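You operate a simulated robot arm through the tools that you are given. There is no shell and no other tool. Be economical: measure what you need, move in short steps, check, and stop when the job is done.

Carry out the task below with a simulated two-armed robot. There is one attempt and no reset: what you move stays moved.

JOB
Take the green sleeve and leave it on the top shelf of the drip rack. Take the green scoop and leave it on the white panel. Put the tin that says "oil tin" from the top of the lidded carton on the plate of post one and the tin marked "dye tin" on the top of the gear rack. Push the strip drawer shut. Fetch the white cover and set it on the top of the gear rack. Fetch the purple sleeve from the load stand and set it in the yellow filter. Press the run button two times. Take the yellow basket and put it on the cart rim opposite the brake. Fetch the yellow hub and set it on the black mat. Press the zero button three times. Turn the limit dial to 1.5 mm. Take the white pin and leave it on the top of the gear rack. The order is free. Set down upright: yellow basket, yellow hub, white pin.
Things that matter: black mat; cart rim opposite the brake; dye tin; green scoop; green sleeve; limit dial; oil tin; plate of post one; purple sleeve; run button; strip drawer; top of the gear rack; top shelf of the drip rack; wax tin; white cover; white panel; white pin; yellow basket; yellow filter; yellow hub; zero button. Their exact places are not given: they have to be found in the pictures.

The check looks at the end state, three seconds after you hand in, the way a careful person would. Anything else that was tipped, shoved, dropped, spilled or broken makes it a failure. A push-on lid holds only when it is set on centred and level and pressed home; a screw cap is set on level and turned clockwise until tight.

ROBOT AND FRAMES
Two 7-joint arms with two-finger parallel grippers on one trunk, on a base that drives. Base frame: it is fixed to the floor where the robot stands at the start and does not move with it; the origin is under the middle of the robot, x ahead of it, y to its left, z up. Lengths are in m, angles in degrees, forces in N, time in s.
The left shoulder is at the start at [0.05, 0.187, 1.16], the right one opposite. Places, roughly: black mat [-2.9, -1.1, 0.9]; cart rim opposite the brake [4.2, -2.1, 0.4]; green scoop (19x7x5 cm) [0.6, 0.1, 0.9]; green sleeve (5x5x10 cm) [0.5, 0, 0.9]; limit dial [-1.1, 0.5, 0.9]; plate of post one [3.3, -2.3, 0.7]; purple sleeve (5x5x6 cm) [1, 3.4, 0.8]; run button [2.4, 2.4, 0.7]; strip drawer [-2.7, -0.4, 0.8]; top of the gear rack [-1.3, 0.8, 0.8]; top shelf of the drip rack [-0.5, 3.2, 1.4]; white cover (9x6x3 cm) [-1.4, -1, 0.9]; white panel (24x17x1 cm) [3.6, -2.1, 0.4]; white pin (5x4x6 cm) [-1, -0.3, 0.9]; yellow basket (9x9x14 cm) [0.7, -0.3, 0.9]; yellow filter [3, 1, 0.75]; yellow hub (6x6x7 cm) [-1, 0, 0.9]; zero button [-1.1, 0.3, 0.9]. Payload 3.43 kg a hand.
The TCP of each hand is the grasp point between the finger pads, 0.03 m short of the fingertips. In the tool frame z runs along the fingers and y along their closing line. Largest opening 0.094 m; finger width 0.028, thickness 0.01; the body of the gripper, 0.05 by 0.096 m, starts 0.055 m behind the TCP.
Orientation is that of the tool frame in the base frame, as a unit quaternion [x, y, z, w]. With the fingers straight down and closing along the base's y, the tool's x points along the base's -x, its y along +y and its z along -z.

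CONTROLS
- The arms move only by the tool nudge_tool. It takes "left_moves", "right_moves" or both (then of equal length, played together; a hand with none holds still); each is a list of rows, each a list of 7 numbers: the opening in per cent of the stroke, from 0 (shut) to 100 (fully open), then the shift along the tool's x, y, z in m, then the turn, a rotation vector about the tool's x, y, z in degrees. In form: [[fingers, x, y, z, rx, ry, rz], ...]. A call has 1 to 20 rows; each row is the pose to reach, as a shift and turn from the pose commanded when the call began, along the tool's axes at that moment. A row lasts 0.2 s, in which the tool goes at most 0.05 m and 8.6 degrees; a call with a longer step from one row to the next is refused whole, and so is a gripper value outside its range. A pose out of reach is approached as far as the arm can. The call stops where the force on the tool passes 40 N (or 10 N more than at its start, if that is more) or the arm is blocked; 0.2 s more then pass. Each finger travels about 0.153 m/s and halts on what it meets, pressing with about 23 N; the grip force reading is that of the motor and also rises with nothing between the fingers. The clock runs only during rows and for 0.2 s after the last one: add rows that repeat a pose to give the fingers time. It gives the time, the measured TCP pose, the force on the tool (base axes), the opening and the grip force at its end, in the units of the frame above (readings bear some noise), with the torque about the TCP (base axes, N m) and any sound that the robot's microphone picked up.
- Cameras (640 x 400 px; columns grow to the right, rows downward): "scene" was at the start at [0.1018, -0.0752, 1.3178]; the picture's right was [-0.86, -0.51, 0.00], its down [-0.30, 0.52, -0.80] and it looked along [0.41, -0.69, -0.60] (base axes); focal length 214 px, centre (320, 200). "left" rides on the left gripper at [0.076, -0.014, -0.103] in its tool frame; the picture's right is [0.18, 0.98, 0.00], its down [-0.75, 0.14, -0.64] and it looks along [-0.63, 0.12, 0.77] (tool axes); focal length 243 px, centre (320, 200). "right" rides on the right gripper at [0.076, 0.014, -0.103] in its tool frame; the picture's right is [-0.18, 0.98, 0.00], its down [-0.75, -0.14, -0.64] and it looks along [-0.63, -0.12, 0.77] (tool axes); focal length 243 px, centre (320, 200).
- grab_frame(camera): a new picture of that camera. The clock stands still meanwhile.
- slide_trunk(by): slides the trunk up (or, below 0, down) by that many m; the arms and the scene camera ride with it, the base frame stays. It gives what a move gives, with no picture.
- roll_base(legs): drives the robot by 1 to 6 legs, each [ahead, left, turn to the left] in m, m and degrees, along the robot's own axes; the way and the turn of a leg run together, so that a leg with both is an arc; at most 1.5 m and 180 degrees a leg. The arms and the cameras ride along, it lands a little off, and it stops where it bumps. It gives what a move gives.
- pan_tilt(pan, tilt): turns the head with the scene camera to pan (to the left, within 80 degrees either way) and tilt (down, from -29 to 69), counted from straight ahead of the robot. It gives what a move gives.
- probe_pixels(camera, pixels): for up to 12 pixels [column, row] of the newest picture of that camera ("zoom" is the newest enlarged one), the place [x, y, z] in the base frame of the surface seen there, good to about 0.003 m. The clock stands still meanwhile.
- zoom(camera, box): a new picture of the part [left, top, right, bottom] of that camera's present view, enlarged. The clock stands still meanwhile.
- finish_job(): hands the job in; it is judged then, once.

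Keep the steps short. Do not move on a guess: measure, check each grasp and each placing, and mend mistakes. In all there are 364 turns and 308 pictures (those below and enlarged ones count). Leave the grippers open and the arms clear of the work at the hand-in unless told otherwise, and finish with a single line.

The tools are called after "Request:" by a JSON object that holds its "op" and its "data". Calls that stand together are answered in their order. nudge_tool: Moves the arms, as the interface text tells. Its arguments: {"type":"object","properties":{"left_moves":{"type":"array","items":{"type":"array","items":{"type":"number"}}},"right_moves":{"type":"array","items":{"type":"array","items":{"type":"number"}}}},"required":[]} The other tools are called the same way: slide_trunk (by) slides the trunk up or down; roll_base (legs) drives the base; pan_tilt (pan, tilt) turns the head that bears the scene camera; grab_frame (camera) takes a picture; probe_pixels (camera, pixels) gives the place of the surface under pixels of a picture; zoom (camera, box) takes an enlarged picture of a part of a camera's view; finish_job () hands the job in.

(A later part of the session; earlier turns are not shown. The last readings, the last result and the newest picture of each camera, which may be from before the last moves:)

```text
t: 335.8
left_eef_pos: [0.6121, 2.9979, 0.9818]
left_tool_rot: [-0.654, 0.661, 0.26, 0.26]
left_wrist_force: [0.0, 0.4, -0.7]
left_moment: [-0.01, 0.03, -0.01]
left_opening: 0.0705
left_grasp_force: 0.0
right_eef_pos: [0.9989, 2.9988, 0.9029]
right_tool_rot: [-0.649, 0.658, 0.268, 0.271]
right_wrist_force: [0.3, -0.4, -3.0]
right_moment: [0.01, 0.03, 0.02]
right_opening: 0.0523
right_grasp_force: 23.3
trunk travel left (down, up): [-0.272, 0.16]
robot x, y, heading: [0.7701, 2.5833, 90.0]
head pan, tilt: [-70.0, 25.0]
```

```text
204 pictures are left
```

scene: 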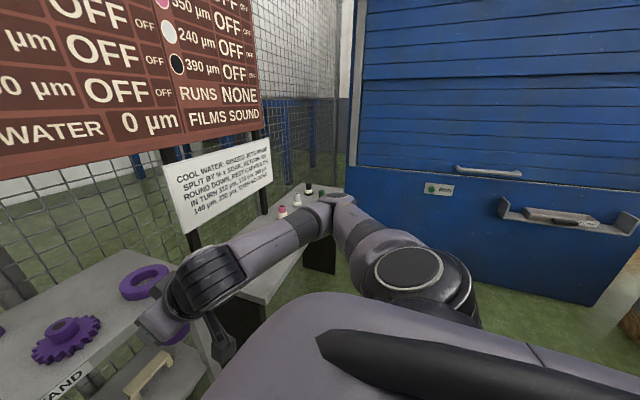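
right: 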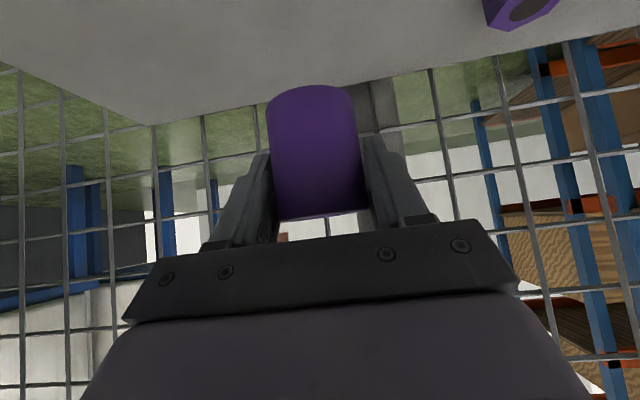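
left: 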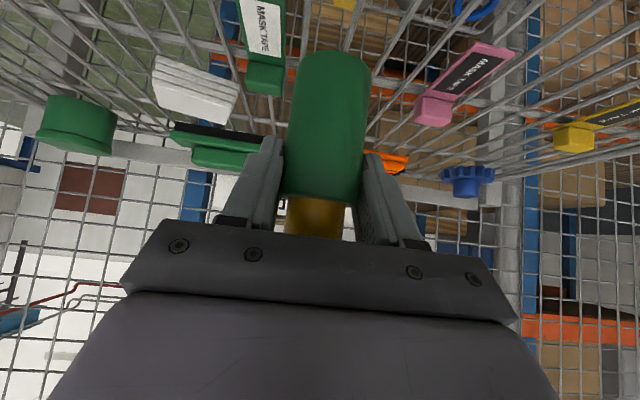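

Request:
{"op": "roll_base", "data": {"legs": [[0, 0, -60]]}}

Request:
{"op": "pan_tilt", "data": {"pan": -50, "tilt": 30}}

Request:
{"op": "grab_frame", "data": {"camera": "scene"}}

```text
t: 338.9
left_eef_pos: [1.056, 2.9232, 0.9808]
left_tool_rot: [-0.229, 0.901, 0.093, 0.355]
left_wrist_force: [-0.3, 0.6, 0.4]
left_moment: [-0.01, -0.03, 0.0]
left_opening: 0.0707
left_grasp_force: 0.0
right_eef_pos: [1.243, 2.5856, 0.9049]
right_tool_rot: [-0.228, 0.896, 0.094, 0.37]
right_wrist_force: [-0.3, 0.1, -2.3]
right_moment: [-0.03, 0.02, -0.03]
right_opening: 0.0521
right_grasp_force: 23.3
trunk travel left (down, up): [-0.272, 0.16]
robot x, y, heading: [0.7698, 2.5814, 29.1]
head pan, tilt: [-70.0, 25.0]
```

```text
t: 339.7
left_eef_pos: [1.0557, 2.9221, 0.9816]
left_tool_rot: [-0.231, 0.901, 0.093, 0.355]
left_wrist_force: [-0.1, -0.6, 0.0]
left_moment: [-0.03, 0.01, 0.01]
left_opening: 0.0707
left_grasp_force: 0.1
right_eef_pos: [1.2447, 2.5863, 0.9037]
right_tool_rot: [-0.229, 0.896, 0.095, 0.369]
right_wrist_force: [0.1, 0.3, -2.9]
right_moment: [-0.01, 0.01, 0.05]
right_opening: 0.0519
right_grasp_force: 23.5
trunk travel left (down, up): [-0.272, 0.16]
robot x, y, heading: [0.7672, 2.5816, 29.1]
head pan, tilt: [-50.0, 30.0]
```

```text
203 pictures are left
```

scene: 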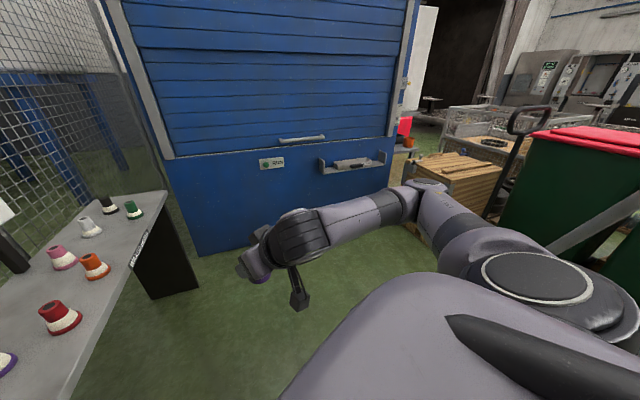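

Request:
{"op": "zoom", "data": {"camera": "scene", "box": [200, 120, 400, 220]}}

Request:
{"op": "probe_pixels", "data": {"camera": "scene", "pixels": [[264, 164], [275, 162], [295, 180], [325, 160], [385, 155], [415, 165], [500, 180], [450, 185], [200, 250], [540, 180], [590, 230], [410, 145]]}}

```text
3.20 times, centred on (300, 170) of scene
```

zoom: 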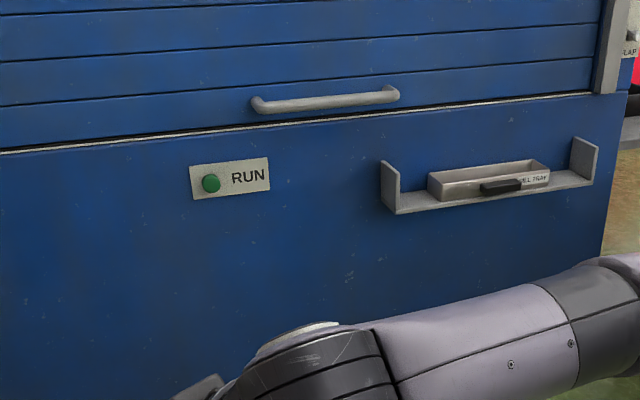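

```text
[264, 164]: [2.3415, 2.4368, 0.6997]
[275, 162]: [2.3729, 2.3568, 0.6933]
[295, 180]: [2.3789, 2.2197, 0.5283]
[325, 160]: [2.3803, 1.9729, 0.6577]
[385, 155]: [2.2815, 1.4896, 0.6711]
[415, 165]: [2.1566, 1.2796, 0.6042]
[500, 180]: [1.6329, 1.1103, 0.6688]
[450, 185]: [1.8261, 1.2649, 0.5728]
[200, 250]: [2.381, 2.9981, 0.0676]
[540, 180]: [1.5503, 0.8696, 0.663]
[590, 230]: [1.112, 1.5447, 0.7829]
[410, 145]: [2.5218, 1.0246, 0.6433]
```

RUN button is at (2.34, 2.437, 0.70). Drive in front of it.

Request:
{"op": "roll_base", "data": {"legs": [[0, 0, -29.1], [0, -0.1, 0], [0.9, 0, 0], [0, -0.23, 0]]}}

```text
t: 347.9
left_eef_pos: [2.0671, 2.39, 0.9798]
left_tool_rot: [0.013, 0.93, -0.003, 0.368]
left_wrist_force: [-0.5, -1.3, -0.1]
left_moment: [0.0, 0.0, 0.01]
left_opening: 0.0704
left_grasp_force: 0.1
right_eef_pos: [2.0612, 2.0045, 0.9032]
right_tool_rot: [0.015, 0.924, -0.007, 0.381]
right_wrist_force: [0.4, 0.3, -3.2]
right_moment: [0.0, -0.02, 0.01]
right_opening: 0.0519
right_grasp_force: 22.6
trunk travel left (down, up): [-0.272, 0.16]
robot x, y, heading: [1.6526, 2.2429, -1.1]
head pan, tilt: [-50.0, 30.0]
```

Request:
{"op": "slide_trunk", "data": {"by": -0.12}}

Request:
{"op": "nudge_tool", "data": {"left_moves": [[0, -0.002, 0.007, 0.035, 0, -6, 0], [0, -0.004, 0.014, 0.07, 0, -12, 0], [0, -0.006, 0.021, 0.105, 0, -19, 0], [0, -0.009, 0.03, 0.14, 0, -26, 0], [0, -0.012, 0.038, 0.175, 0, -33, 0], [0, -0.014, 0.047, 0.21, 0, -39, 0], [0, -0.016, 0.047, 0.2425, 0, -45, 0]]}}

Request:
{"op": "pan_tilt", "data": {"pan": 10, "tilt": 40}}

Request:
{"op": "grab_frame", "data": {"camera": "scene"}}

```text
t: 349.4
left_eef_pos: [2.0686, 2.3917, 0.8617]
left_tool_rot: [0.014, 0.93, -0.004, 0.368]
left_wrist_force: [0.2, 0.1, -0.3]
left_moment: [0.03, 0.01, -0.01]
left_opening: 0.0706
left_grasp_force: 0.1
right_eef_pos: [2.0613, 2.004, 0.7831]
right_tool_rot: [0.015, 0.924, -0.006, 0.381]
right_wrist_force: [0.6, -0.2, -2.3]
right_moment: [0.03, -0.03, 0.01]
right_opening: 0.0517
right_grasp_force: 23.3
trunk travel left (down, up): [-0.152, 0.28]
robot x, y, heading: [1.6537, 2.2423, -1.2]
head pan, tilt: [-50.0, 30.0]
```

```text
t: 351.0
left_eef_pos: [2.2402, 2.3148, 0.7637]
left_tool_rot: [-0.01, 0.737, 0.012, 0.676]
left_wrist_force: [-2.0, -5.4, 1.4]
left_moment: [0.02, -0.04, 0.47]
left_opening: 0.0
left_grasp_force: 23.1
left hand out of reach, approached as far as the arm can: row 4, 5, 6, 7
right_eef_pos: [2.0609, 2.0022, 0.7832]
right_tool_rot: [0.014, 0.925, -0.004, 0.38]
right_wrist_force: [-0.2, 0.2, -2.7]
right_moment: [0.0, -0.03, 0.04]
right_opening: 0.0516
right_grasp_force: 22.8
trunk travel left (down, up): [-0.152, 0.28]
robot x, y, heading: [1.6486, 2.2442, -1.3]
head pan, tilt: [-50.0, 30.0]
```

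```text
t: 352.3
left_eef_pos: [2.2426, 2.3251, 0.7614]
left_tool_rot: [-0.018, 0.738, 0.016, 0.674]
left_wrist_force: [0.1, -0.5, -0.4]
left_moment: [0.0, 0.04, 0.01]
left_opening: 0.0
left_grasp_force: 22.9
right_eef_pos: [2.0618, 2.0045, 0.7824]
right_tool_rot: [0.015, 0.924, -0.006, 0.381]
right_wrist_force: [0.1, 0.2, -2.4]
right_moment: [-0.01, 0.03, 0.02]
right_opening: 0.0517
right_grasp_force: 22.8
trunk travel left (down, up): [-0.152, 0.28]
robot x, y, heading: [1.6515, 2.2414, -1.1]
head pan, tilt: [10.0, 40.0]
```

```text
201 pictures are left
```

scene: 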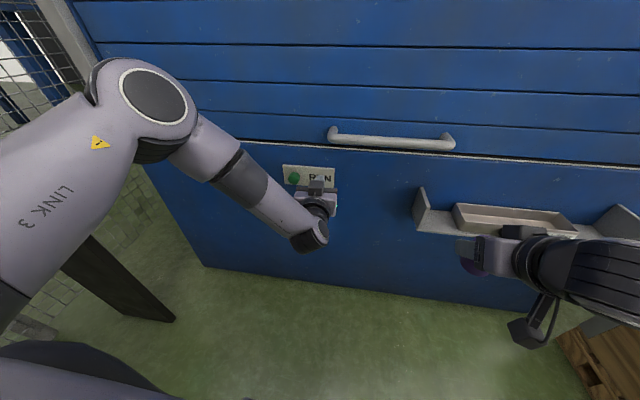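

Use base and trunk to align instead: lower 6 cm, shift base left 0.11.

Request:
{"op": "slide_trunk", "data": {"by": -0.062}}

Request:
{"op": "roll_base", "data": {"legs": [[-0.03, 0.112, 1.1]]}}

Request:
{"op": "zoom", "data": {"camera": "scene", "box": [230, 120, 390, 260]}}

```text
t: 353.3
left_eef_pos: [2.2397, 2.3155, 0.6984]
left_tool_rot: [-0.01, 0.738, 0.014, 0.675]
left_wrist_force: [0.6, 0.0, -0.7]
left_moment: [0.03, 0.02, 0.0]
left_opening: 0.0001
left_grasp_force: 23.6
right_eef_pos: [2.0611, 2.0048, 0.7213]
right_tool_rot: [0.015, 0.925, -0.007, 0.381]
right_wrist_force: [-0.4, 1.2, -2.9]
right_moment: [0.0, -0.02, -0.02]
right_opening: 0.0518
right_grasp_force: 23.2
trunk travel left (down, up): [-0.09, 0.342]
robot x, y, heading: [1.6506, 2.2435, -1.2]
head pan, tilt: [10.0, 40.0]
```

```text
t: 354.6
left_eef_pos: [2.2096, 2.4404, 0.7]
left_tool_rot: [-0.016, 0.738, 0.02, 0.675]
left_wrist_force: [0.6, -1.7, 0.2]
left_moment: [0.0, -0.01, -0.02]
left_opening: 0.0002
left_grasp_force: 23.0
right_eef_pos: [2.0371, 2.1273, 0.7208]
right_tool_rot: [0.005, 0.925, -0.001, 0.381]
right_wrist_force: [-0.7, 0.2, -2.1]
right_moment: [0.01, -0.02, -0.01]
right_opening: 0.0521
right_grasp_force: 23.1
trunk travel left (down, up): [-0.09, 0.342]
robot x, y, heading: [1.6183, 2.3584, -0.0]
head pan, tilt: [10.0, 40.0]
```

```text
2.86 times, centred on (310, 190) of scene
```

zoom: 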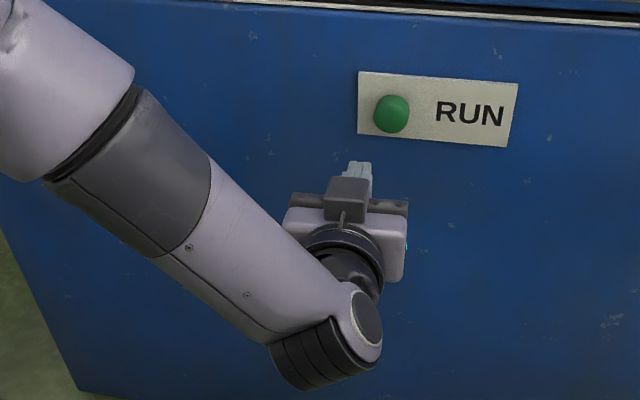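

Request:
{"op": "probe_pixels", "data": {"camera": "zoom", "pixels": [[391, 113], [380, 113], [402, 113], [391, 100], [391, 126], [475, 120], [356, 170]]}}

```text
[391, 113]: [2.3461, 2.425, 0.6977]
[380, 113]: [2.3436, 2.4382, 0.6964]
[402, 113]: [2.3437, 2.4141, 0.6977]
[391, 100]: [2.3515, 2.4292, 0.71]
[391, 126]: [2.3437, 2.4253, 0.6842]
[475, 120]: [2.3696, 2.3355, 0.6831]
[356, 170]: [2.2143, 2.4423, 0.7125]
```

Approach button: forward 9.5 cm with lateral correction.

Request:
{"op": "nudge_tool", "data": {"left_moves": [[0, -0.003, -0.01, 0.03, 0, 0, 0], [0, -0.006, -0.018, 0.06, 0, 0, 0], [0, -0.009, -0.02, 0.09, 0, 0, 0], [0, -0.009, -0.02, 0.097, 0, 0, 0]]}}

Request:
{"op": "zoom", "data": {"camera": "scene", "box": [230, 120, 390, 260]}}

```text
t: 355.6
left_eef_pos: [2.3082, 2.4278, 0.699]
left_tool_rot: [-0.015, 0.738, 0.019, 0.674]
left_wrist_force: [0.7, -0.5, -0.8]
left_moment: [0.02, -0.05, -0.02]
left_opening: 0.0
left_grasp_force: 22.9
right_eef_pos: [2.0369, 2.1256, 0.7216]
right_tool_rot: [0.005, 0.924, -0.002, 0.381]
right_wrist_force: [-0.8, -0.7, -2.2]
right_moment: [0.02, -0.02, 0.0]
right_opening: 0.0521
right_grasp_force: 23.0
trunk travel left (down, up): [-0.09, 0.342]
robot x, y, heading: [1.6255, 2.355, 0.0]
head pan, tilt: [10.0, 40.0]
```

```text
2.86 times, centred on (310, 190) of scene
```

zoom: 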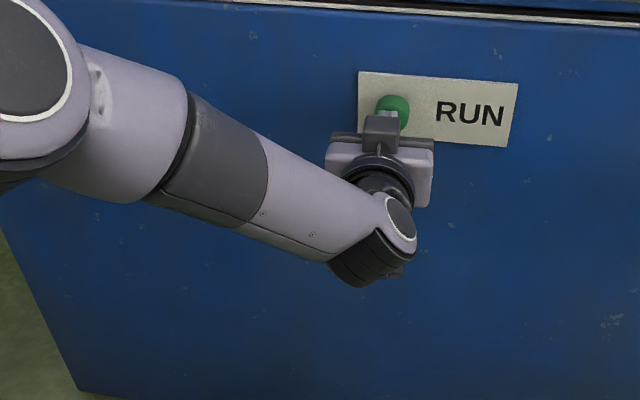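

Aligned. Press in small steps, watching force/sound.

Request:
{"op": "nudge_tool", "data": {"left_moves": [[0, 0, 0, 0.004, 0, 0, 0], [0, 0, 0, 0.008, 0, 0, 0], [0, 0, 0, 0.012, 0, 0, 0], [0, 0, 0, 0.015, 0, 0, 0]]}}

```text
t: 356.6
left_eef_pos: [2.3214, 2.4269, 0.6978]
left_tool_rot: [-0.017, 0.737, 0.02, 0.676]
left_wrist_force: [-29.7, 5.3, 6.7]
left_moment: [-0.11, -0.38, 0.1]
left_opening: 0.0001
left_grasp_force: 22.7
right_eef_pos: [2.0349, 2.1265, 0.7227]
right_tool_rot: [0.004, 0.924, -0.001, 0.382]
right_wrist_force: [0.1, 0.3, -3.3]
right_moment: [0.01, 0.01, -0.01]
right_opening: 0.0516
right_grasp_force: 22.8
trunk travel left (down, up): [-0.09, 0.342]
robot x, y, heading: [1.6211, 2.3584, 0.2]
head pan, tilt: [10.0, 40.0]
heard: click
```

One click. Retract fully.

Request:
{"op": "nudge_tool", "data": {"left_moves": [[0, 0, 0, -0.015, 0, 0, 0], [0, 0, 0, -0.03, 0, 0, 0], [0, 0, 0, -0.03, 0, 0, 0]]}}

Request:
{"op": "nudge_tool", "data": {"left_moves": [[0, 0, 0, 0.015, 0, 0, 0], [0, 0, 0, 0.022, 0, 0, 0], [0, 0, 0, 0.026, 0, 0, 0], [0, 0, 0, 0.029, 0, 0, 0], [0, 0, 0, 0.032, 0, 0, 0]]}}

```text
t: 357.4
left_eef_pos: [2.2934, 2.428, 0.6989]
left_tool_rot: [-0.016, 0.738, 0.019, 0.675]
left_wrist_force: [0.6, -0.4, -0.4]
left_moment: [0.03, -0.02, 0.03]
left_opening: 0.0
left_grasp_force: 23.7
right_eef_pos: [2.0363, 2.1264, 0.7213]
right_tool_rot: [0.005, 0.925, -0.003, 0.38]
right_wrist_force: [-0.3, -0.5, -3.0]
right_moment: [0.0, -0.02, -0.02]
right_opening: 0.0517
right_grasp_force: 23.1
trunk travel left (down, up): [-0.09, 0.342]
robot x, y, heading: [1.6224, 2.3563, -0.1]
head pan, tilt: [10.0, 40.0]
```

```text
t: 358.6
left_eef_pos: [2.32, 2.4292, 0.6981]
left_tool_rot: [-0.016, 0.737, 0.02, 0.676]
left_wrist_force: [-28.3, 4.3, 8.4]
left_moment: [-0.05, -0.44, 0.06]
left_opening: 0.0002
left_grasp_force: 23.4
right_eef_pos: [2.0347, 2.1267, 0.7227]
right_tool_rot: [0.005, 0.924, -0.002, 0.382]
right_wrist_force: [-0.4, -0.1, -2.2]
right_moment: [-0.02, -0.04, -0.01]
right_opening: 0.0519
right_grasp_force: 23.0
trunk travel left (down, up): [-0.09, 0.342]
robot x, y, heading: [1.6205, 2.3596, 0.0]
head pan, tilt: [10.0, 40.0]
heard: click
stopped in row 5 (left hand): the force on the tool passed its limit (the readings are from after the stop); the commanded pose is now the measured one
```

Two clicks done. Retract left hand, raise the trunk and find the way to the filter.

Request:
{"op": "nudge_tool", "data": {"left_moves": [[0, 0, 0, -0.03, 0, 0, 0], [0, 0, 0, -0.07, 0, 0, 0], [40, 0, 0, -0.11, 0, 0, 0], [60, 0, 0, -0.12, 0, 0, 0]]}}

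Request:
{"op": "slide_trunk", "data": {"by": 0.25}}

Request:
{"op": "roll_base", "data": {"legs": [[-0.1, 0, 0], [0, 0, -60]]}}

Request:
{"op": "pan_tilt", "data": {"pan": -10, "tilt": 30}}

Request:
{"op": "grab_frame", "data": {"camera": "scene"}}

```text
t: 359.6
left_eef_pos: [2.2029, 2.4207, 0.7064]
left_tool_rot: [-0.016, 0.738, 0.02, 0.674]
left_wrist_force: [0.0, 0.2, 0.3]
left_moment: [0.0, -0.01, 0.01]
left_opening: 0.0564
left_grasp_force: 0.0
right_eef_pos: [2.0365, 2.1263, 0.7198]
right_tool_rot: [0.004, 0.925, -0.001, 0.38]
right_wrist_force: [-0.2, 0.0, -1.8]
right_moment: [-0.01, -0.03, 0.02]
right_opening: 0.0516
right_grasp_force: 22.7
trunk travel left (down, up): [-0.09, 0.342]
robot x, y, heading: [1.6196, 2.3527, 0.1]
head pan, tilt: [10.0, 40.0]
```

```text
t: 362.2
left_eef_pos: [2.2037, 2.4188, 0.9567]
left_tool_rot: [-0.016, 0.739, 0.02, 0.674]
left_wrist_force: [0.3, 0.4, -0.4]
left_moment: [0.02, -0.02, 0.01]
left_opening: 0.0567
left_grasp_force: 0.1
right_eef_pos: [2.0365, 2.1258, 0.9703]
right_tool_rot: [0.005, 0.924, -0.001, 0.381]
right_wrist_force: [-0.3, -0.1, -2.9]
right_moment: [0.01, 0.02, 0.02]
right_opening: 0.0519
right_grasp_force: 23.0
trunk travel left (down, up): [-0.34, 0.092]
robot x, y, heading: [1.6182, 2.3555, 0.1]
head pan, tilt: [10.0, 40.0]
```

```text
t: 366.0
left_eef_pos: [1.8652, 1.8799, 0.9572]
left_tool_rot: [0.357, 0.647, -0.321, 0.593]
left_wrist_force: [-0.1, 0.4, 0.1]
left_moment: [-0.02, -0.04, -0.01]
left_opening: 0.0563
left_grasp_force: 0.1
right_eef_pos: [1.5269, 1.8788, 0.972]
right_tool_rot: [0.469, 0.797, -0.193, 0.328]
right_wrist_force: [0.6, 0.2, -1.7]
right_moment: [0.01, 0.01, 0.01]
right_opening: 0.052
right_grasp_force: 23.2
trunk travel left (down, up): [-0.34, 0.092]
robot x, y, heading: [1.5184, 2.3558, -60.5]
head pan, tilt: [10.0, 40.0]
```

```text
t: 366.9
left_eef_pos: [1.8645, 1.8803, 0.9571]
left_tool_rot: [0.357, 0.646, -0.322, 0.592]
left_wrist_force: [0.0, -0.1, -0.5]
left_moment: [0.03, 0.04, 0.04]
left_opening: 0.0566
left_grasp_force: 0.0
right_eef_pos: [1.5266, 1.8799, 0.9717]
right_tool_rot: [0.469, 0.797, -0.193, 0.328]
right_wrist_force: [0.3, -0.4, -2.3]
right_moment: [0.01, -0.01, -0.01]
right_opening: 0.0518
right_grasp_force: 22.6
trunk travel left (down, up): [-0.34, 0.092]
robot x, y, heading: [1.5208, 2.3516, -60.2]
head pan, tilt: [-10.0, 30.0]
```

```text
198 pictures are left
```

scene: 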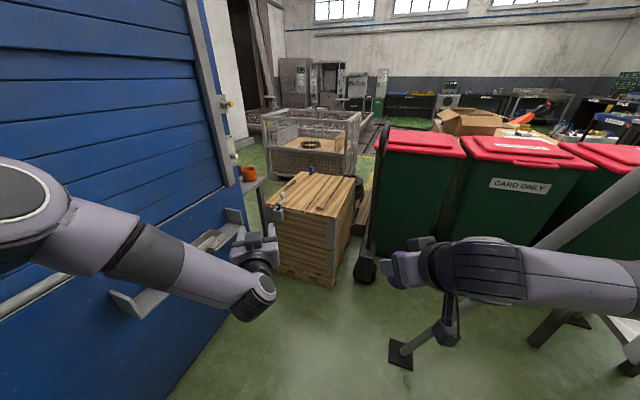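

No way through here; I must go round. First fold the left hand to fingers-down and close to the body.

Request:
{"op": "nudge_tool", "data": {"left_moves": [[60, -0.01, 0, -0.02, 0, 8.5, 0], [60, -0.02, 0, -0.04, 0, 17, 0], [60, -0.03, 0, -0.06, 0, 25.5, 0], [60, -0.04, 0, -0.08, 0, 34, 0], [60, -0.05, 0, -0.1, 0, 42.5, 0], [60, -0.06, 0, -0.12, 0, 51, 0], [60, -0.07, 0, -0.14, 0, 59.5, 0], [60, -0.08, 0, -0.16, 0, 68, 0], [60, -0.09, 0, -0.18, 0, 76.5, 0], [60, -0.1, 0, -0.19, 0, 85, 0]]}}

Request:
{"op": "slide_trunk", "data": {"by": 0.09}}

Request:
{"op": "grab_frame", "data": {"camera": "scene"}}

```text
t: 369.1
left_eef_pos: [1.765, 2.0321, 1.0739]
left_tool_rot: [0.481, 0.877, 0.005, 0.0]
left_wrist_force: [0.2, 0.5, 0.7]
left_moment: [-0.02, 0.0, 0.01]
left_opening: 0.0564
left_grasp_force: 0.0
right_eef_pos: [1.5267, 1.8795, 0.9716]
right_tool_rot: [0.468, 0.797, -0.193, 0.329]
right_wrist_force: [0.1, 0.1, -2.3]
right_moment: [-0.03, 0.01, -0.01]
right_opening: 0.0517
right_grasp_force: 22.6
trunk travel left (down, up): [-0.34, 0.092]
robot x, y, heading: [1.5218, 2.3564, -60.4]
head pan, tilt: [-10.0, 30.0]
```

```text
t: 370.3
left_eef_pos: [1.7655, 2.0325, 1.1639]
left_tool_rot: [0.479, 0.878, 0.005, 0.0]
left_wrist_force: [0.8, 0.5, -0.3]
left_moment: [0.04, 0.0, 0.04]
left_opening: 0.0566
left_grasp_force: 0.1
right_eef_pos: [1.5274, 1.8804, 1.0599]
right_tool_rot: [0.467, 0.797, -0.193, 0.329]
right_wrist_force: [0.5, -0.1, -3.0]
right_moment: [-0.01, -0.02, 0.02]
right_opening: 0.0518
right_grasp_force: 22.9
trunk travel left (down, up): [-0.43, 0.002]
robot x, y, heading: [1.5189, 2.3546, -60.3]
head pan, tilt: [-10.0, 30.0]
```

```text
197 pictures are left
```

scene: 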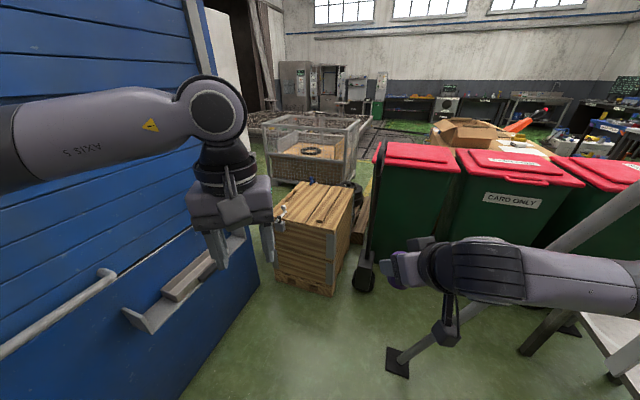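

Request:
{"op": "roll_base", "data": {"legs": [[0, 0, 150.3], [0.27, 0, 0], [0, 0.7, 0], [0.03, 0.35, 0], [0, 0.4, 0]]}}

```text
t: 386.0
left_eef_pos: [-0.0045, 3.0288, 1.1654]
left_tool_rot: [0.726, -0.688, -0.007, 0.002]
left_wrist_force: [0.0, 0.6, 0.4]
left_moment: [0.0, 0.03, -0.04]
left_opening: 0.0562
left_grasp_force: 0.1
right_eef_pos: [0.2737, 3.0541, 1.0619]
right_tool_rot: [0.658, -0.649, -0.271, -0.267]
right_wrist_force: [-0.8, 0.1, -2.4]
right_moment: [0.0, 0.0, 0.02]
right_opening: 0.0516
right_grasp_force: 23.1
trunk travel left (down, up): [-0.43, 0.002]
robot x, y, heading: [0.0578, 2.6358, 91.1]
head pan, tilt: [-10.0, 30.0]
stopped in leg 5: the robot was blocked; the commanded pose is now the measured one
```

Left hand met the rack post. Step right a bit, back, then left.

Request:
{"op": "roll_base", "data": {"legs": [[0, -0.05, 0], [-0.3, 0.05, -1], [0, 0.42, 0]]}}

Request:
{"op": "pan_tilt", "data": {"pan": 10, "tilt": 5}}

Request:
{"op": "grab_frame", "data": {"camera": "scene"}}

```text
t: 390.8
left_eef_pos: [-0.4081, 2.725, 1.1647]
left_tool_rot: [0.725, -0.689, -0.003, 0.005]
left_wrist_force: [-0.1, 0.6, 0.2]
left_moment: [0.0, -0.03, 0.0]
left_opening: 0.0562
left_grasp_force: 0.0
right_eef_pos: [-0.1303, 2.7468, 1.0612]
right_tool_rot: [0.656, -0.652, -0.269, -0.268]
right_wrist_force: [0.2, -0.7, -1.9]
right_moment: [0.0, -0.03, 0.01]
right_opening: 0.0519
right_grasp_force: 22.4
trunk travel left (down, up): [-0.43, 0.002]
robot x, y, heading: [-0.3532, 2.3263, 90.9]
head pan, tilt: [-10.0, 30.0]
```

```text
t: 391.7
left_eef_pos: [-0.407, 2.7257, 1.1656]
left_tool_rot: [0.725, -0.689, -0.003, 0.003]
left_wrist_force: [0.0, 0.2, 0.2]
left_moment: [-0.03, -0.03, 0.03]
left_opening: 0.0564
left_grasp_force: 0.1
right_eef_pos: [-0.1302, 2.7463, 1.0609]
right_tool_rot: [0.655, -0.652, -0.269, -0.269]
right_wrist_force: [-0.3, 0.1, -2.5]
right_moment: [0.0, 0.0, 0.0]
right_opening: 0.0516
right_grasp_force: 22.8
trunk travel left (down, up): [-0.43, 0.002]
robot x, y, heading: [-0.3519, 2.3228, 90.8]
head pan, tilt: [10.0, 5.0]
```

```text
196 pictures are left
```

scene: 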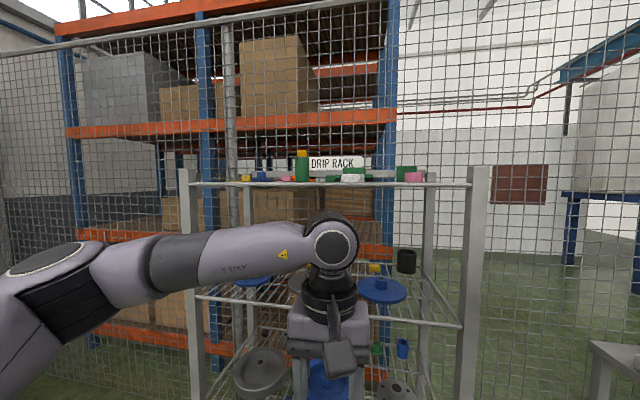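

Sleeve still stands. Return down the aisle at heading 50°.

Request:
{"op": "roll_base", "data": {"legs": [[0, 0, -40.8], [-0.85, -0.72, 0], [-0.85, -0.72, 0]]}}

```text
t: 404.6
left_eef_pos: [-0.1187, 0.4277, 1.1649]
left_tool_rot: [-0.441, 0.897, 0.005, -0.002]
left_wrist_force: [-1.1, -0.6, -0.6]
left_moment: [0.04, -0.01, 0.0]
left_opening: 0.0566
left_grasp_force: 0.0
right_eef_pos: [0.1045, 0.262, 1.0602]
right_tool_rot: [-0.388, 0.839, 0.159, 0.346]
right_wrist_force: [-1.0, -0.2, -2.3]
right_moment: [0.0, -0.06, 0.0]
right_opening: 0.052
right_grasp_force: 23.0
trunk travel left (down, up): [-0.43, 0.002]
robot x, y, heading: [-0.3427, 0.0955, 50.3]
head pan, tilt: [10.0, 5.0]
```

I'll do the left-hand work at the tables here first (ending at the filter saves a trip). Turn to face −x and look.

Request:
{"op": "roll_base", "data": {"legs": [[0, 0, 129.7]]}}

Request:
{"op": "pan_tilt", "data": {"pan": 0, "tilt": 35}}

Request:
{"op": "grab_frame", "data": {"camera": "scene"}}

Request:
{"op": "pan_tilt", "data": {"pan": -55, "tilt": 30}}

Request:
{"op": "grab_frame", "data": {"camera": "scene"}}

Request:
{"op": "pan_tilt", "data": {"pan": 55, "tilt": 30}}

Request:
{"op": "grab_frame", "data": {"camera": "scene"}}

```text
t: 410.4
left_eef_pos: [-0.7363, 0.0469, 1.1645]
left_tool_rot: [1.0, 0.007, 0.0, 0.005]
left_wrist_force: [0.2, 0.5, -0.2]
left_moment: [-0.03, 0.01, 0.02]
left_opening: 0.0562
left_grasp_force: 0.1
right_eef_pos: [-0.7491, 0.3263, 1.0605]
right_tool_rot: [0.925, -0.014, -0.38, -0.006]
right_wrist_force: [0.5, -0.2, -1.9]
right_moment: [0.0, -0.03, 0.03]
right_opening: 0.0516
right_grasp_force: 22.9
trunk travel left (down, up): [-0.43, 0.002]
robot x, y, heading: [-0.3367, 0.0891, 178.6]
head pan, tilt: [10.0, 5.0]
```

```text
t: 411.3
left_eef_pos: [-0.7373, 0.0475, 1.1654]
left_tool_rot: [1.0, 0.008, -0.001, 0.005]
left_wrist_force: [0.4, -0.3, -0.8]
left_moment: [0.0, -0.01, 0.0]
left_opening: 0.0562
left_grasp_force: 0.1
right_eef_pos: [-0.749, 0.326, 1.0607]
right_tool_rot: [0.925, -0.015, -0.381, -0.006]
right_wrist_force: [0.2, -1.4, -3.0]
right_moment: [-0.02, 0.0, -0.01]
right_opening: 0.0516
right_grasp_force: 23.0
trunk travel left (down, up): [-0.43, 0.002]
robot x, y, heading: [-0.3356, 0.0916, 179.2]
head pan, tilt: [0.0, 35.0]
```

```text
195 pictures are left
```

scene: 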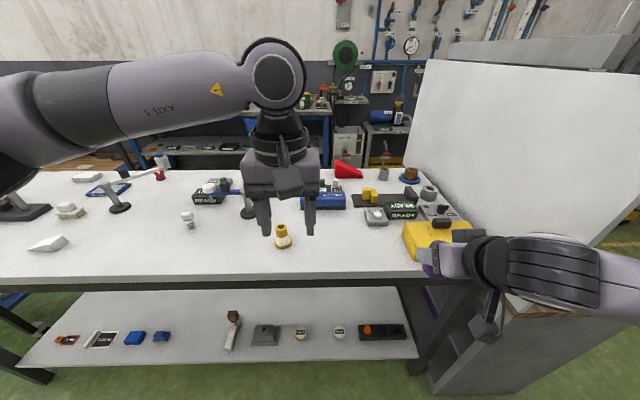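

```text
t: 412.6
left_eef_pos: [-0.7374, 0.0477, 1.1643]
left_tool_rot: [1.0, 0.007, 0.0, 0.005]
left_wrist_force: [-0.4, 0.8, -1.1]
left_moment: [-0.02, 0.02, -0.02]
left_opening: 0.0563
left_grasp_force: 0.1
right_eef_pos: [-0.7486, 0.3265, 1.061]
right_tool_rot: [0.925, -0.014, -0.38, -0.005]
right_wrist_force: [0.2, -0.4, -3.0]
right_moment: [0.0, 0.01, -0.03]
right_opening: 0.0519
right_grasp_force: 23.4
trunk travel left (down, up): [-0.43, 0.002]
robot x, y, heading: [-0.336, 0.0889, 178.8]
head pan, tilt: [-55.0, 30.0]
```

```text
194 pictures are left
```

scene: 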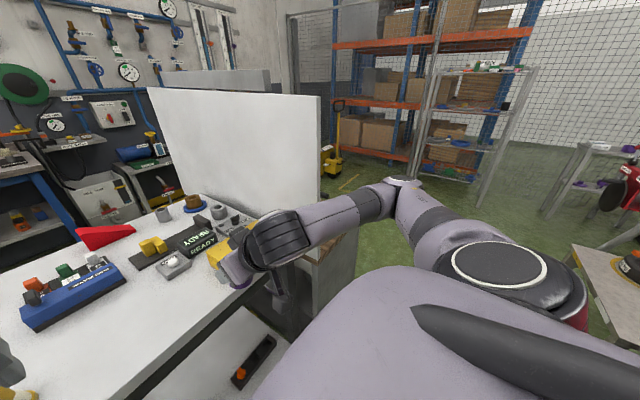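

```text
t: 414.4
left_eef_pos: [-0.7364, 0.0471, 1.1643]
left_tool_rot: [1.0, 0.008, 0.0, 0.005]
left_wrist_force: [-0.3, 0.4, 0.0]
left_moment: [0.0, 0.0, -0.04]
left_opening: 0.0564
left_grasp_force: 0.2
right_eef_pos: [-0.7486, 0.3281, 1.06]
right_tool_rot: [0.925, -0.014, -0.38, -0.006]
right_wrist_force: [-0.7, 0.2, -2.7]
right_moment: [0.0, 0.0, 0.0]
right_opening: 0.0516
right_grasp_force: 23.3
trunk travel left (down, up): [-0.43, 0.002]
robot x, y, heading: [-0.3375, 0.0908, 179.0]
head pan, tilt: [55.0, 30.0]
```

```text
193 pictures are left
```

scene: 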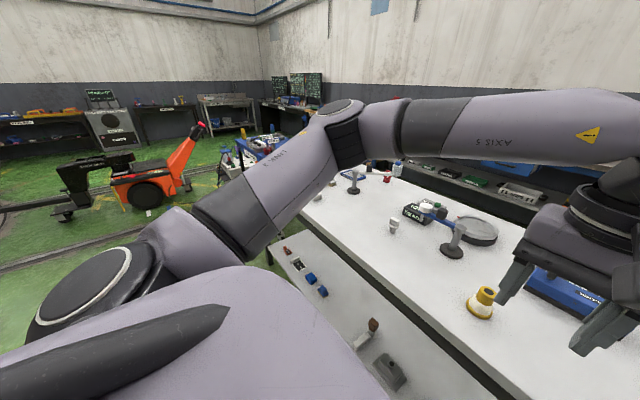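

Zoom on the table for details.

Request:
{"op": "pan_tilt", "data": {"pan": -15, "tilt": 40}}

Request:
{"op": "grab_frame", "data": {"camera": "scene"}}

Request:
{"op": "zoom", "data": {"camera": "scene", "box": [200, 110, 400, 235]}}

Request:
{"op": "zoom", "data": {"camera": "scene", "box": [0, 90, 220, 228]}}

```text
t: 415.8
left_eef_pos: [-0.7372, 0.0479, 1.1637]
left_tool_rot: [1.0, 0.008, 0.001, 0.004]
left_wrist_force: [-0.2, 0.5, 0.4]
left_moment: [-0.02, 0.0, 0.0]
left_opening: 0.0566
left_grasp_force: 0.1
right_eef_pos: [-0.7488, 0.3257, 1.0611]
right_tool_rot: [0.925, -0.015, -0.38, -0.006]
right_wrist_force: [-0.7, -0.3, -2.9]
right_moment: [0.02, -0.04, -0.03]
right_opening: 0.0516
right_grasp_force: 23.0
trunk travel left (down, up): [-0.43, 0.002]
robot x, y, heading: [-0.3383, 0.0921, 178.8]
head pan, tilt: [-15.0, 40.0]
```

```text
192 pictures are left
```

scene: 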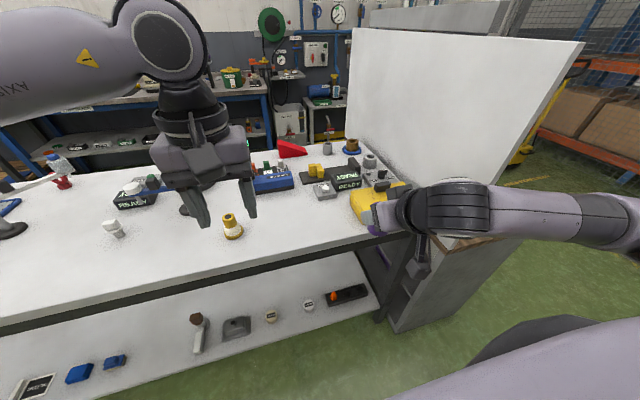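

```text
3.20 times, centred on (300, 172) of scene
```

zoom: 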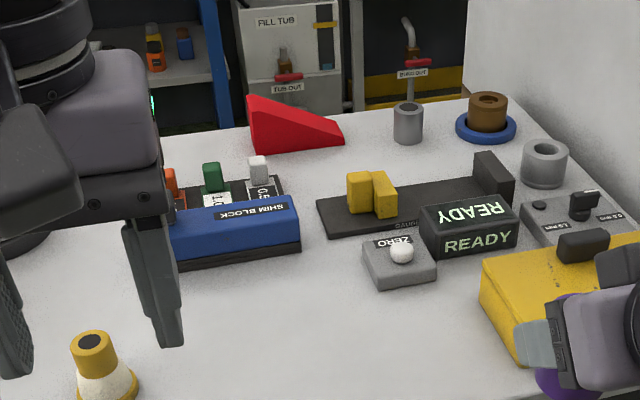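

```text
2.90 times, centred on (110, 159) of scene
```

zoom: 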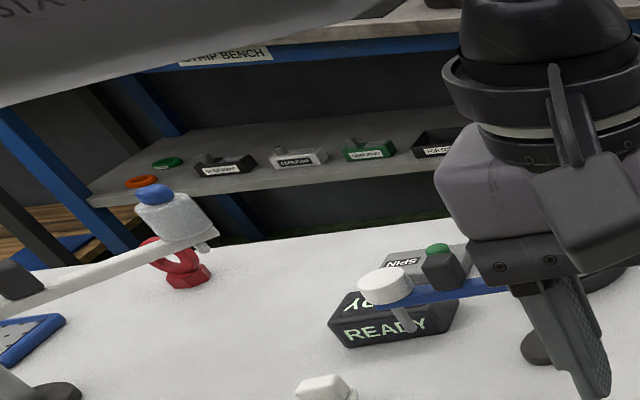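

Request:
{"op": "probe_pixels", "data": {"camera": "scene", "pixels": [[325, 187], [322, 193], [382, 172], [383, 180], [113, 226], [110, 222], [232, 218], [233, 235], [380, 190], [345, 245], [360, 200], [250, 225]]}}

Request:
{"op": "zoom", "data": {"camera": "scene", "box": [350, 140, 430, 220]}}

```text
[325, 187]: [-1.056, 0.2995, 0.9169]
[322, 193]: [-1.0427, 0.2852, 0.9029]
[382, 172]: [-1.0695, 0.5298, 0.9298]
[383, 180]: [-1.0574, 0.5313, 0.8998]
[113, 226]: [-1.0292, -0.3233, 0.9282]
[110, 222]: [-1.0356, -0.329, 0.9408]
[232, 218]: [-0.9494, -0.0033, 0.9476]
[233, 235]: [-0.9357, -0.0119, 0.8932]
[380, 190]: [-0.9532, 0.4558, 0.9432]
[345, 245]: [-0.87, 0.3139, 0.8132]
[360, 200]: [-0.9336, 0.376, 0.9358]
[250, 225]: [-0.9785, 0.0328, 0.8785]
```

```text
5.00 times, centred on (390, 180) of scene
```

zoom: 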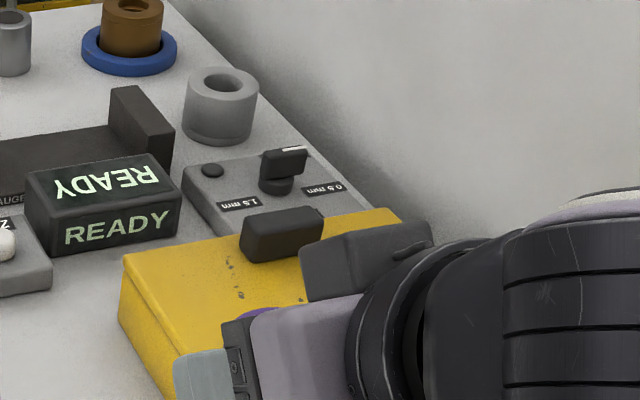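

I'll deliver the purple sleeve first, then work here with both hands. Drive round toward the washer front.

Request:
{"op": "roll_base", "data": {"legs": [[0, 0, 91], [1.4, 0, 0], [0, 0, 90], [1.5, 0, 0]]}}

Request:
{"op": "pan_tilt", "data": {"pan": 25, "tilt": 20}}

Request:
{"op": "grab_frame", "data": {"camera": "scene"}}

```text
t: 437.5
left_eef_pos: [1.5608, -1.2693, 1.1637]
left_tool_rot: [-0.01, 1.0, 0.006, 0.0]
left_wrist_force: [0.1, -0.5, -0.4]
left_moment: [-0.03, -0.01, -0.03]
left_opening: 0.0563
left_grasp_force: 0.1
right_eef_pos: [1.5739, -1.5483, 1.0601]
right_tool_rot: [0.012, 0.925, -0.005, 0.38]
right_wrist_force: [0.2, 0.4, -3.1]
right_moment: [-0.02, 0.03, -0.03]
right_opening: 0.0515
right_grasp_force: 23.6
trunk travel left (down, up): [-0.43, 0.002]
robot x, y, heading: [1.1624, -1.312, -0.6]
head pan, tilt: [-15.0, 40.0]
```

```text
t: 438.6
left_eef_pos: [1.5608, -1.2697, 1.1638]
left_tool_rot: [-0.01, 1.0, 0.005, 0.0]
left_wrist_force: [0.4, -0.3, -0.4]
left_moment: [0.03, -0.01, -0.01]
left_opening: 0.0563
left_grasp_force: 0.1
right_eef_pos: [1.5741, -1.5489, 1.0618]
right_tool_rot: [0.011, 0.925, -0.004, 0.38]
right_wrist_force: [-0.8, 1.3, -2.7]
right_moment: [0.01, 0.01, 0.0]
right_opening: 0.0515
right_grasp_force: 22.9
trunk travel left (down, up): [-0.43, 0.002]
robot x, y, heading: [1.1616, -1.3126, -0.6]
head pan, tilt: [25.0, 20.0]
```

```text
188 pictures are left
```

scene: 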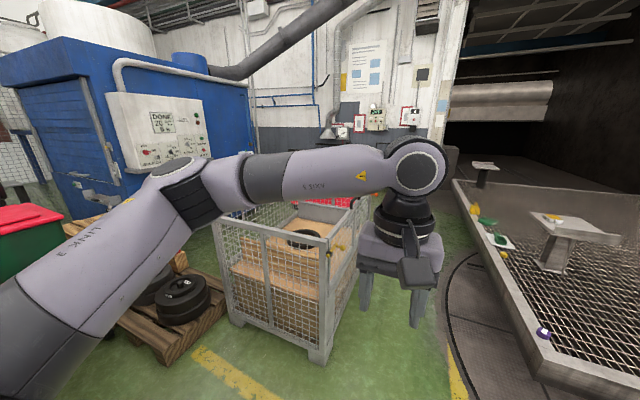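

Go on through the corridor to beside the gap east of the cage.

Request:
{"op": "roll_base", "data": {"legs": [[0, -0.12, 0], [1.5, 0, 0], [0.8, 0, 0], [0, 0, 90]]}}

Request:
{"op": "pan_tilt", "data": {"pan": 0, "tilt": 30}}

Request:
{"op": "grab_frame", "data": {"camera": "scene"}}

```text
t: 454.5
left_eef_pos: [3.4252, -1.0634, 1.1645]
left_tool_rot: [0.712, -0.702, -0.004, 0.003]
left_wrist_force: [0.7, -0.2, -0.1]
left_moment: [0.0, 0.03, 0.0]
left_opening: 0.0563
left_grasp_force: 0.0
right_eef_pos: [3.7044, -1.0533, 1.0598]
right_tool_rot: [-0.642, 0.666, 0.264, 0.273]
right_wrist_force: [-0.4, 0.0, -2.2]
right_moment: [0.0, -0.02, 0.01]
right_opening: 0.0514
right_grasp_force: 22.8
trunk travel left (down, up): [-0.43, 0.002]
robot x, y, heading: [3.4635, -1.4666, 88.8]
head pan, tilt: [25.0, 20.0]
```

```text
t: 455.4
left_eef_pos: [3.4252, -1.0642, 1.1645]
left_tool_rot: [0.711, -0.703, -0.004, 0.004]
left_wrist_force: [-0.5, -0.3, 0.0]
left_moment: [-0.02, 0.0, 0.0]
left_opening: 0.0564
left_grasp_force: 0.0
right_eef_pos: [3.7045, -1.0529, 1.0601]
right_tool_rot: [-0.643, 0.665, 0.264, 0.274]
right_wrist_force: [0.3, 0.2, -2.2]
right_moment: [-0.01, 0.02, 0.01]
right_opening: 0.0514
right_grasp_force: 23.1
trunk travel left (down, up): [-0.43, 0.002]
robot x, y, heading: [3.4654, -1.4627, 88.6]
head pan, tilt: [0.0, 30.0]
```

```text
187 pictures are left
```

scene: 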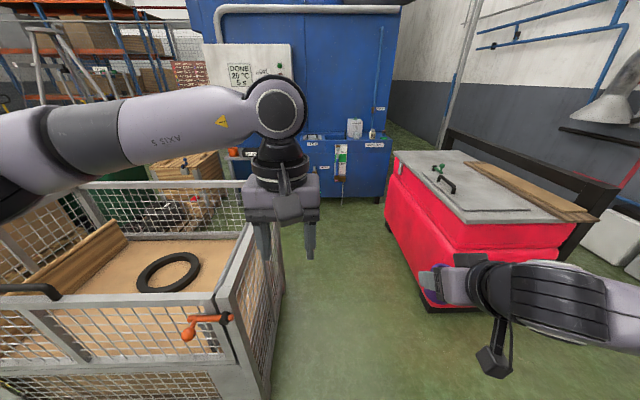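

Request:
{"op": "probe_pixels", "data": {"camera": "scene", "pixels": [[268, 385], [284, 290], [425, 308], [389, 228], [410, 240], [385, 165], [342, 195], [235, 152], [400, 180], [245, 152], [120, 170]]}}

Request:
{"op": "zoom", "data": {"camera": "scene", "box": [200, 40, 400, 220]}}

```text
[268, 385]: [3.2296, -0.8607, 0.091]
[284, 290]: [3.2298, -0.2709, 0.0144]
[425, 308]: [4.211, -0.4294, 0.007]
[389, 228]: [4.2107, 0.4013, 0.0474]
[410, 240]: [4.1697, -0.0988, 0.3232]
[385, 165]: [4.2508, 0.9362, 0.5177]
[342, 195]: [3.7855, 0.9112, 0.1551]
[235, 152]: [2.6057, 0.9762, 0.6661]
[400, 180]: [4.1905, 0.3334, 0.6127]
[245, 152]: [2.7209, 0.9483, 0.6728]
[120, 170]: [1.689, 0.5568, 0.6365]
```

```text
2.22 times, centred on (300, 130) of scene
```

zoom: 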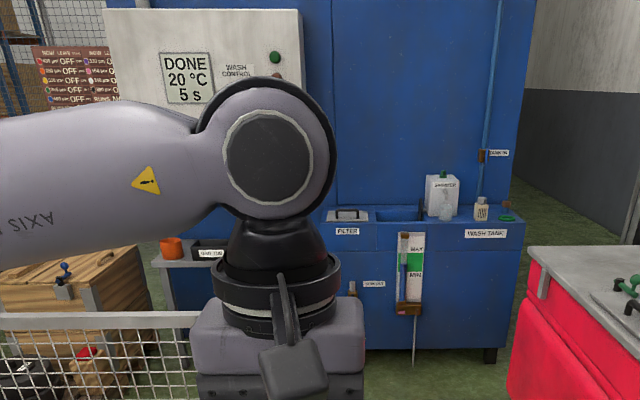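

Request:
{"op": "roll_base", "data": {"legs": [[0, -0.24, 1.2], [1.45, 0, 0], [0.2, 0, 0], [0, 0.65, 0]]}}

Request:
{"op": "pan_tilt", "data": {"pan": -5, "tilt": 45}}

Request:
{"op": "grab_frame", "data": {"camera": "scene"}}

```text
t: 468.3
left_eef_pos: [3.0558, 0.5814, 1.1647]
left_tool_rot: [-0.707, 0.707, 0.003, -0.004]
left_wrist_force: [0.2, -0.6, -0.1]
left_moment: [0.02, 0.02, 0.0]
left_opening: 0.0564
left_grasp_force: 0.2
right_eef_pos: [3.3339, 0.589, 1.0617]
right_tool_rot: [-0.639, 0.669, 0.262, 0.274]
right_wrist_force: [-0.9, 0.3, -3.0]
right_moment: [-0.03, 0.02, -0.02]
right_opening: 0.0514
right_grasp_force: 22.9
trunk travel left (down, up): [-0.43, 0.002]
robot x, y, heading: [3.0915, 0.183, 88.0]
head pan, tilt: [0.0, 30.0]
```

```text
t: 469.1
left_eef_pos: [3.056, 0.5805, 1.1633]
left_tool_rot: [-0.707, 0.707, 0.003, -0.004]
left_wrist_force: [0.4, -0.2, -0.8]
left_moment: [-0.01, -0.02, -0.01]
left_opening: 0.0564
left_grasp_force: 0.0
right_eef_pos: [3.3352, 0.5867, 1.0602]
right_tool_rot: [-0.638, 0.669, 0.262, 0.275]
right_wrist_force: [0.4, 0.0, -2.2]
right_moment: [-0.01, 0.0, 0.02]
right_opening: 0.0515
right_grasp_force: 23.1
trunk travel left (down, up): [-0.43, 0.002]
robot x, y, heading: [3.0883, 0.1801, 88.2]
head pan, tilt: [-5.0, 45.0]
```

```text
185 pictures are left
```

scene: 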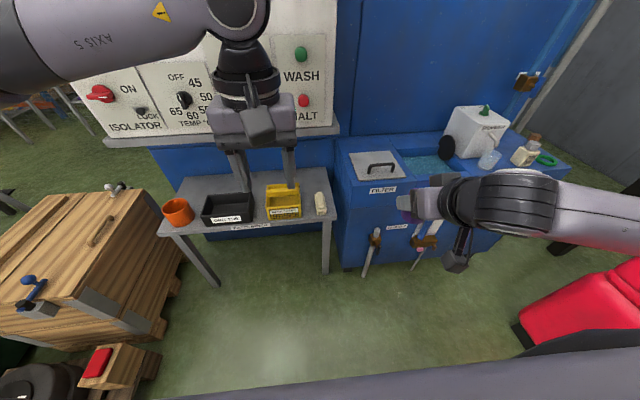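

Request:
{"op": "zoom", "data": {"camera": "scene", "box": [200, 150, 360, 250]}}

Request:
{"op": "probe_pixels", "data": {"camera": "scene", "pixels": [[269, 217], [300, 214], [268, 190], [298, 188], [284, 197], [284, 212], [320, 203], [250, 205], [284, 225], [310, 190], [280, 170], [240, 228]]}}

```text
4.00 times, centred on (280, 200) of scene
```

zoom: 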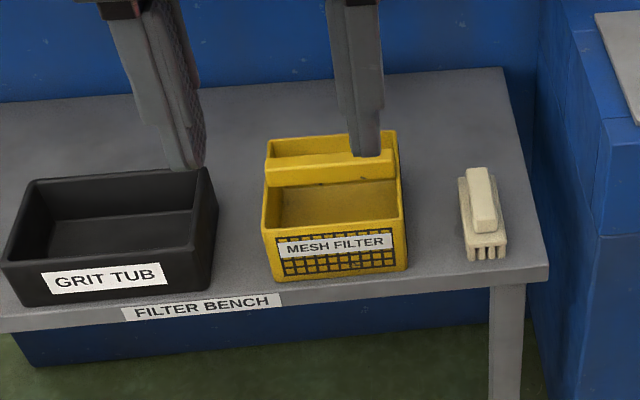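

```text
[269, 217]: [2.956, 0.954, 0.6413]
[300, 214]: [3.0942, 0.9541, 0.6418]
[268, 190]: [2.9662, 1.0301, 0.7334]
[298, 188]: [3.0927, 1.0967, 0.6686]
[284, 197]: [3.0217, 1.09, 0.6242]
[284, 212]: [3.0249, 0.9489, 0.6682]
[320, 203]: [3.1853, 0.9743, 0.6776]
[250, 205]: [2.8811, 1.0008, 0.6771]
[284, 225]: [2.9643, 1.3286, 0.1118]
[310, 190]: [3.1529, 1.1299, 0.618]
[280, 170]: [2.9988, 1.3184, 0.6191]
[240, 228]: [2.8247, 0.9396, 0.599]
```

Request:
{"op": "probe_pixels", "data": {"camera": "zoom", "pixels": [[300, 160], [300, 172], [300, 183], [300, 150], [300, 195], [300, 215], [300, 228], [275, 230], [395, 225], [270, 190], [330, 205], [390, 180]]}}

```text
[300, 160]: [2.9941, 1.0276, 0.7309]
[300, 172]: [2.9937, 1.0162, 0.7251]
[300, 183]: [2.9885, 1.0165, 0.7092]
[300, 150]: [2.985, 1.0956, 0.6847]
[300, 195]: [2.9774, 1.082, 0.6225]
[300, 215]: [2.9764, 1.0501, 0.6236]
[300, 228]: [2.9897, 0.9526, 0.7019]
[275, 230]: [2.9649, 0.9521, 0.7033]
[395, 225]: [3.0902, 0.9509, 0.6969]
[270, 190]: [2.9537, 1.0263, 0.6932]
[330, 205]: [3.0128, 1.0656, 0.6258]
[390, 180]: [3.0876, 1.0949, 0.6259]
```

Filter interior: x 2.96–3.09, slot between front wall (y .958) and handle bar (y 1.016), floor z .624. Position the base; tuck left hand.

Request:
{"op": "nudge_tool", "data": {"left_moves": [[60, 0.04, 0, 0, 0, 0, 0], [60, 0.08, 0, 0, 0, 0, 0], [60, 0.11, 0.02, 0, 0, 0, 0]]}}

Request:
{"op": "roll_base", "data": {"legs": [[0, 0, 1.8], [0, 0.18, 0], [0.31, 0, 0]]}}

Request:
{"op": "grab_frame", "data": {"camera": "scene"}}

```text
t: 469.9
left_eef_pos: [3.0313, 0.4712, 1.1646]
left_tool_rot: [-0.707, 0.707, 0.003, -0.004]
left_wrist_force: [0.0, -0.5, -0.1]
left_moment: [0.0, -0.04, -0.01]
left_opening: 0.0563
left_grasp_force: 0.0
right_eef_pos: [3.3343, 0.5875, 1.0602]
right_tool_rot: [-0.638, 0.669, 0.263, 0.276]
right_wrist_force: [0.4, -0.3, -2.9]
right_moment: [0.0, 0.01, -0.01]
right_opening: 0.0513
right_grasp_force: 22.9
trunk travel left (down, up): [-0.43, 0.002]
robot x, y, heading: [3.0893, 0.1802, 88.1]
head pan, tilt: [-5.0, 45.0]
```

```text
t: 473.4
left_eef_pos: [2.8486, 0.775, 1.1635]
left_tool_rot: [0.716, -0.699, -0.004, 0.004]
left_wrist_force: [1.0, -0.5, -0.3]
left_moment: [0.0, -0.01, 0.02]
left_opening: 0.0563
left_grasp_force: 0.1
right_eef_pos: [3.1462, 0.8983, 1.0598]
right_tool_rot: [-0.647, 0.662, 0.265, 0.271]
right_wrist_force: [0.4, -0.9, -2.1]
right_moment: [-0.01, -0.01, -0.02]
right_opening: 0.0511
right_grasp_force: 22.9
trunk travel left (down, up): [-0.43, 0.002]
robot x, y, heading: [2.912, 0.4838, 89.5]
head pan, tilt: [-5.0, 45.0]
```

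```text
183 pictures are left
```

scene: 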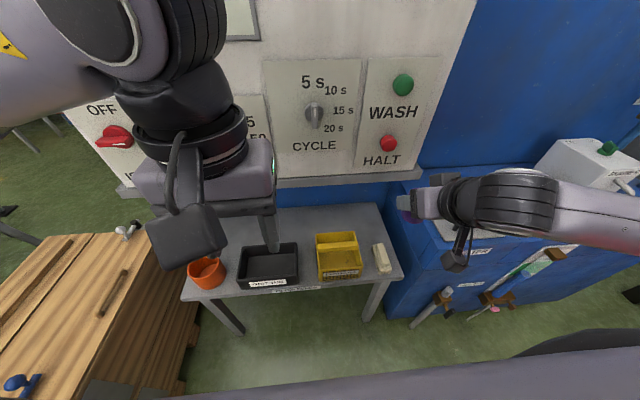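

Request:
{"op": "probe_pixels", "data": {"camera": "scene", "pixels": [[330, 182], [345, 178], [390, 142], [402, 84], [150, 215], [340, 240], [340, 262], [320, 250], [358, 250], [220, 130], [480, 215]]}}

```text
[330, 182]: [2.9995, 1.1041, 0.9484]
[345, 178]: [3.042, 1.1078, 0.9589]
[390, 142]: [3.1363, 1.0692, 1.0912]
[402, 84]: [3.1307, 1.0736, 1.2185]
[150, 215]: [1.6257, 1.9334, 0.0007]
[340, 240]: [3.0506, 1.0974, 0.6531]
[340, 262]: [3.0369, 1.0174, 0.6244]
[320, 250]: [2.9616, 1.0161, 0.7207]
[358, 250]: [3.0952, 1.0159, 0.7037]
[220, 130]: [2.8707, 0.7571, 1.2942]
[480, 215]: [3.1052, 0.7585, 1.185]
```

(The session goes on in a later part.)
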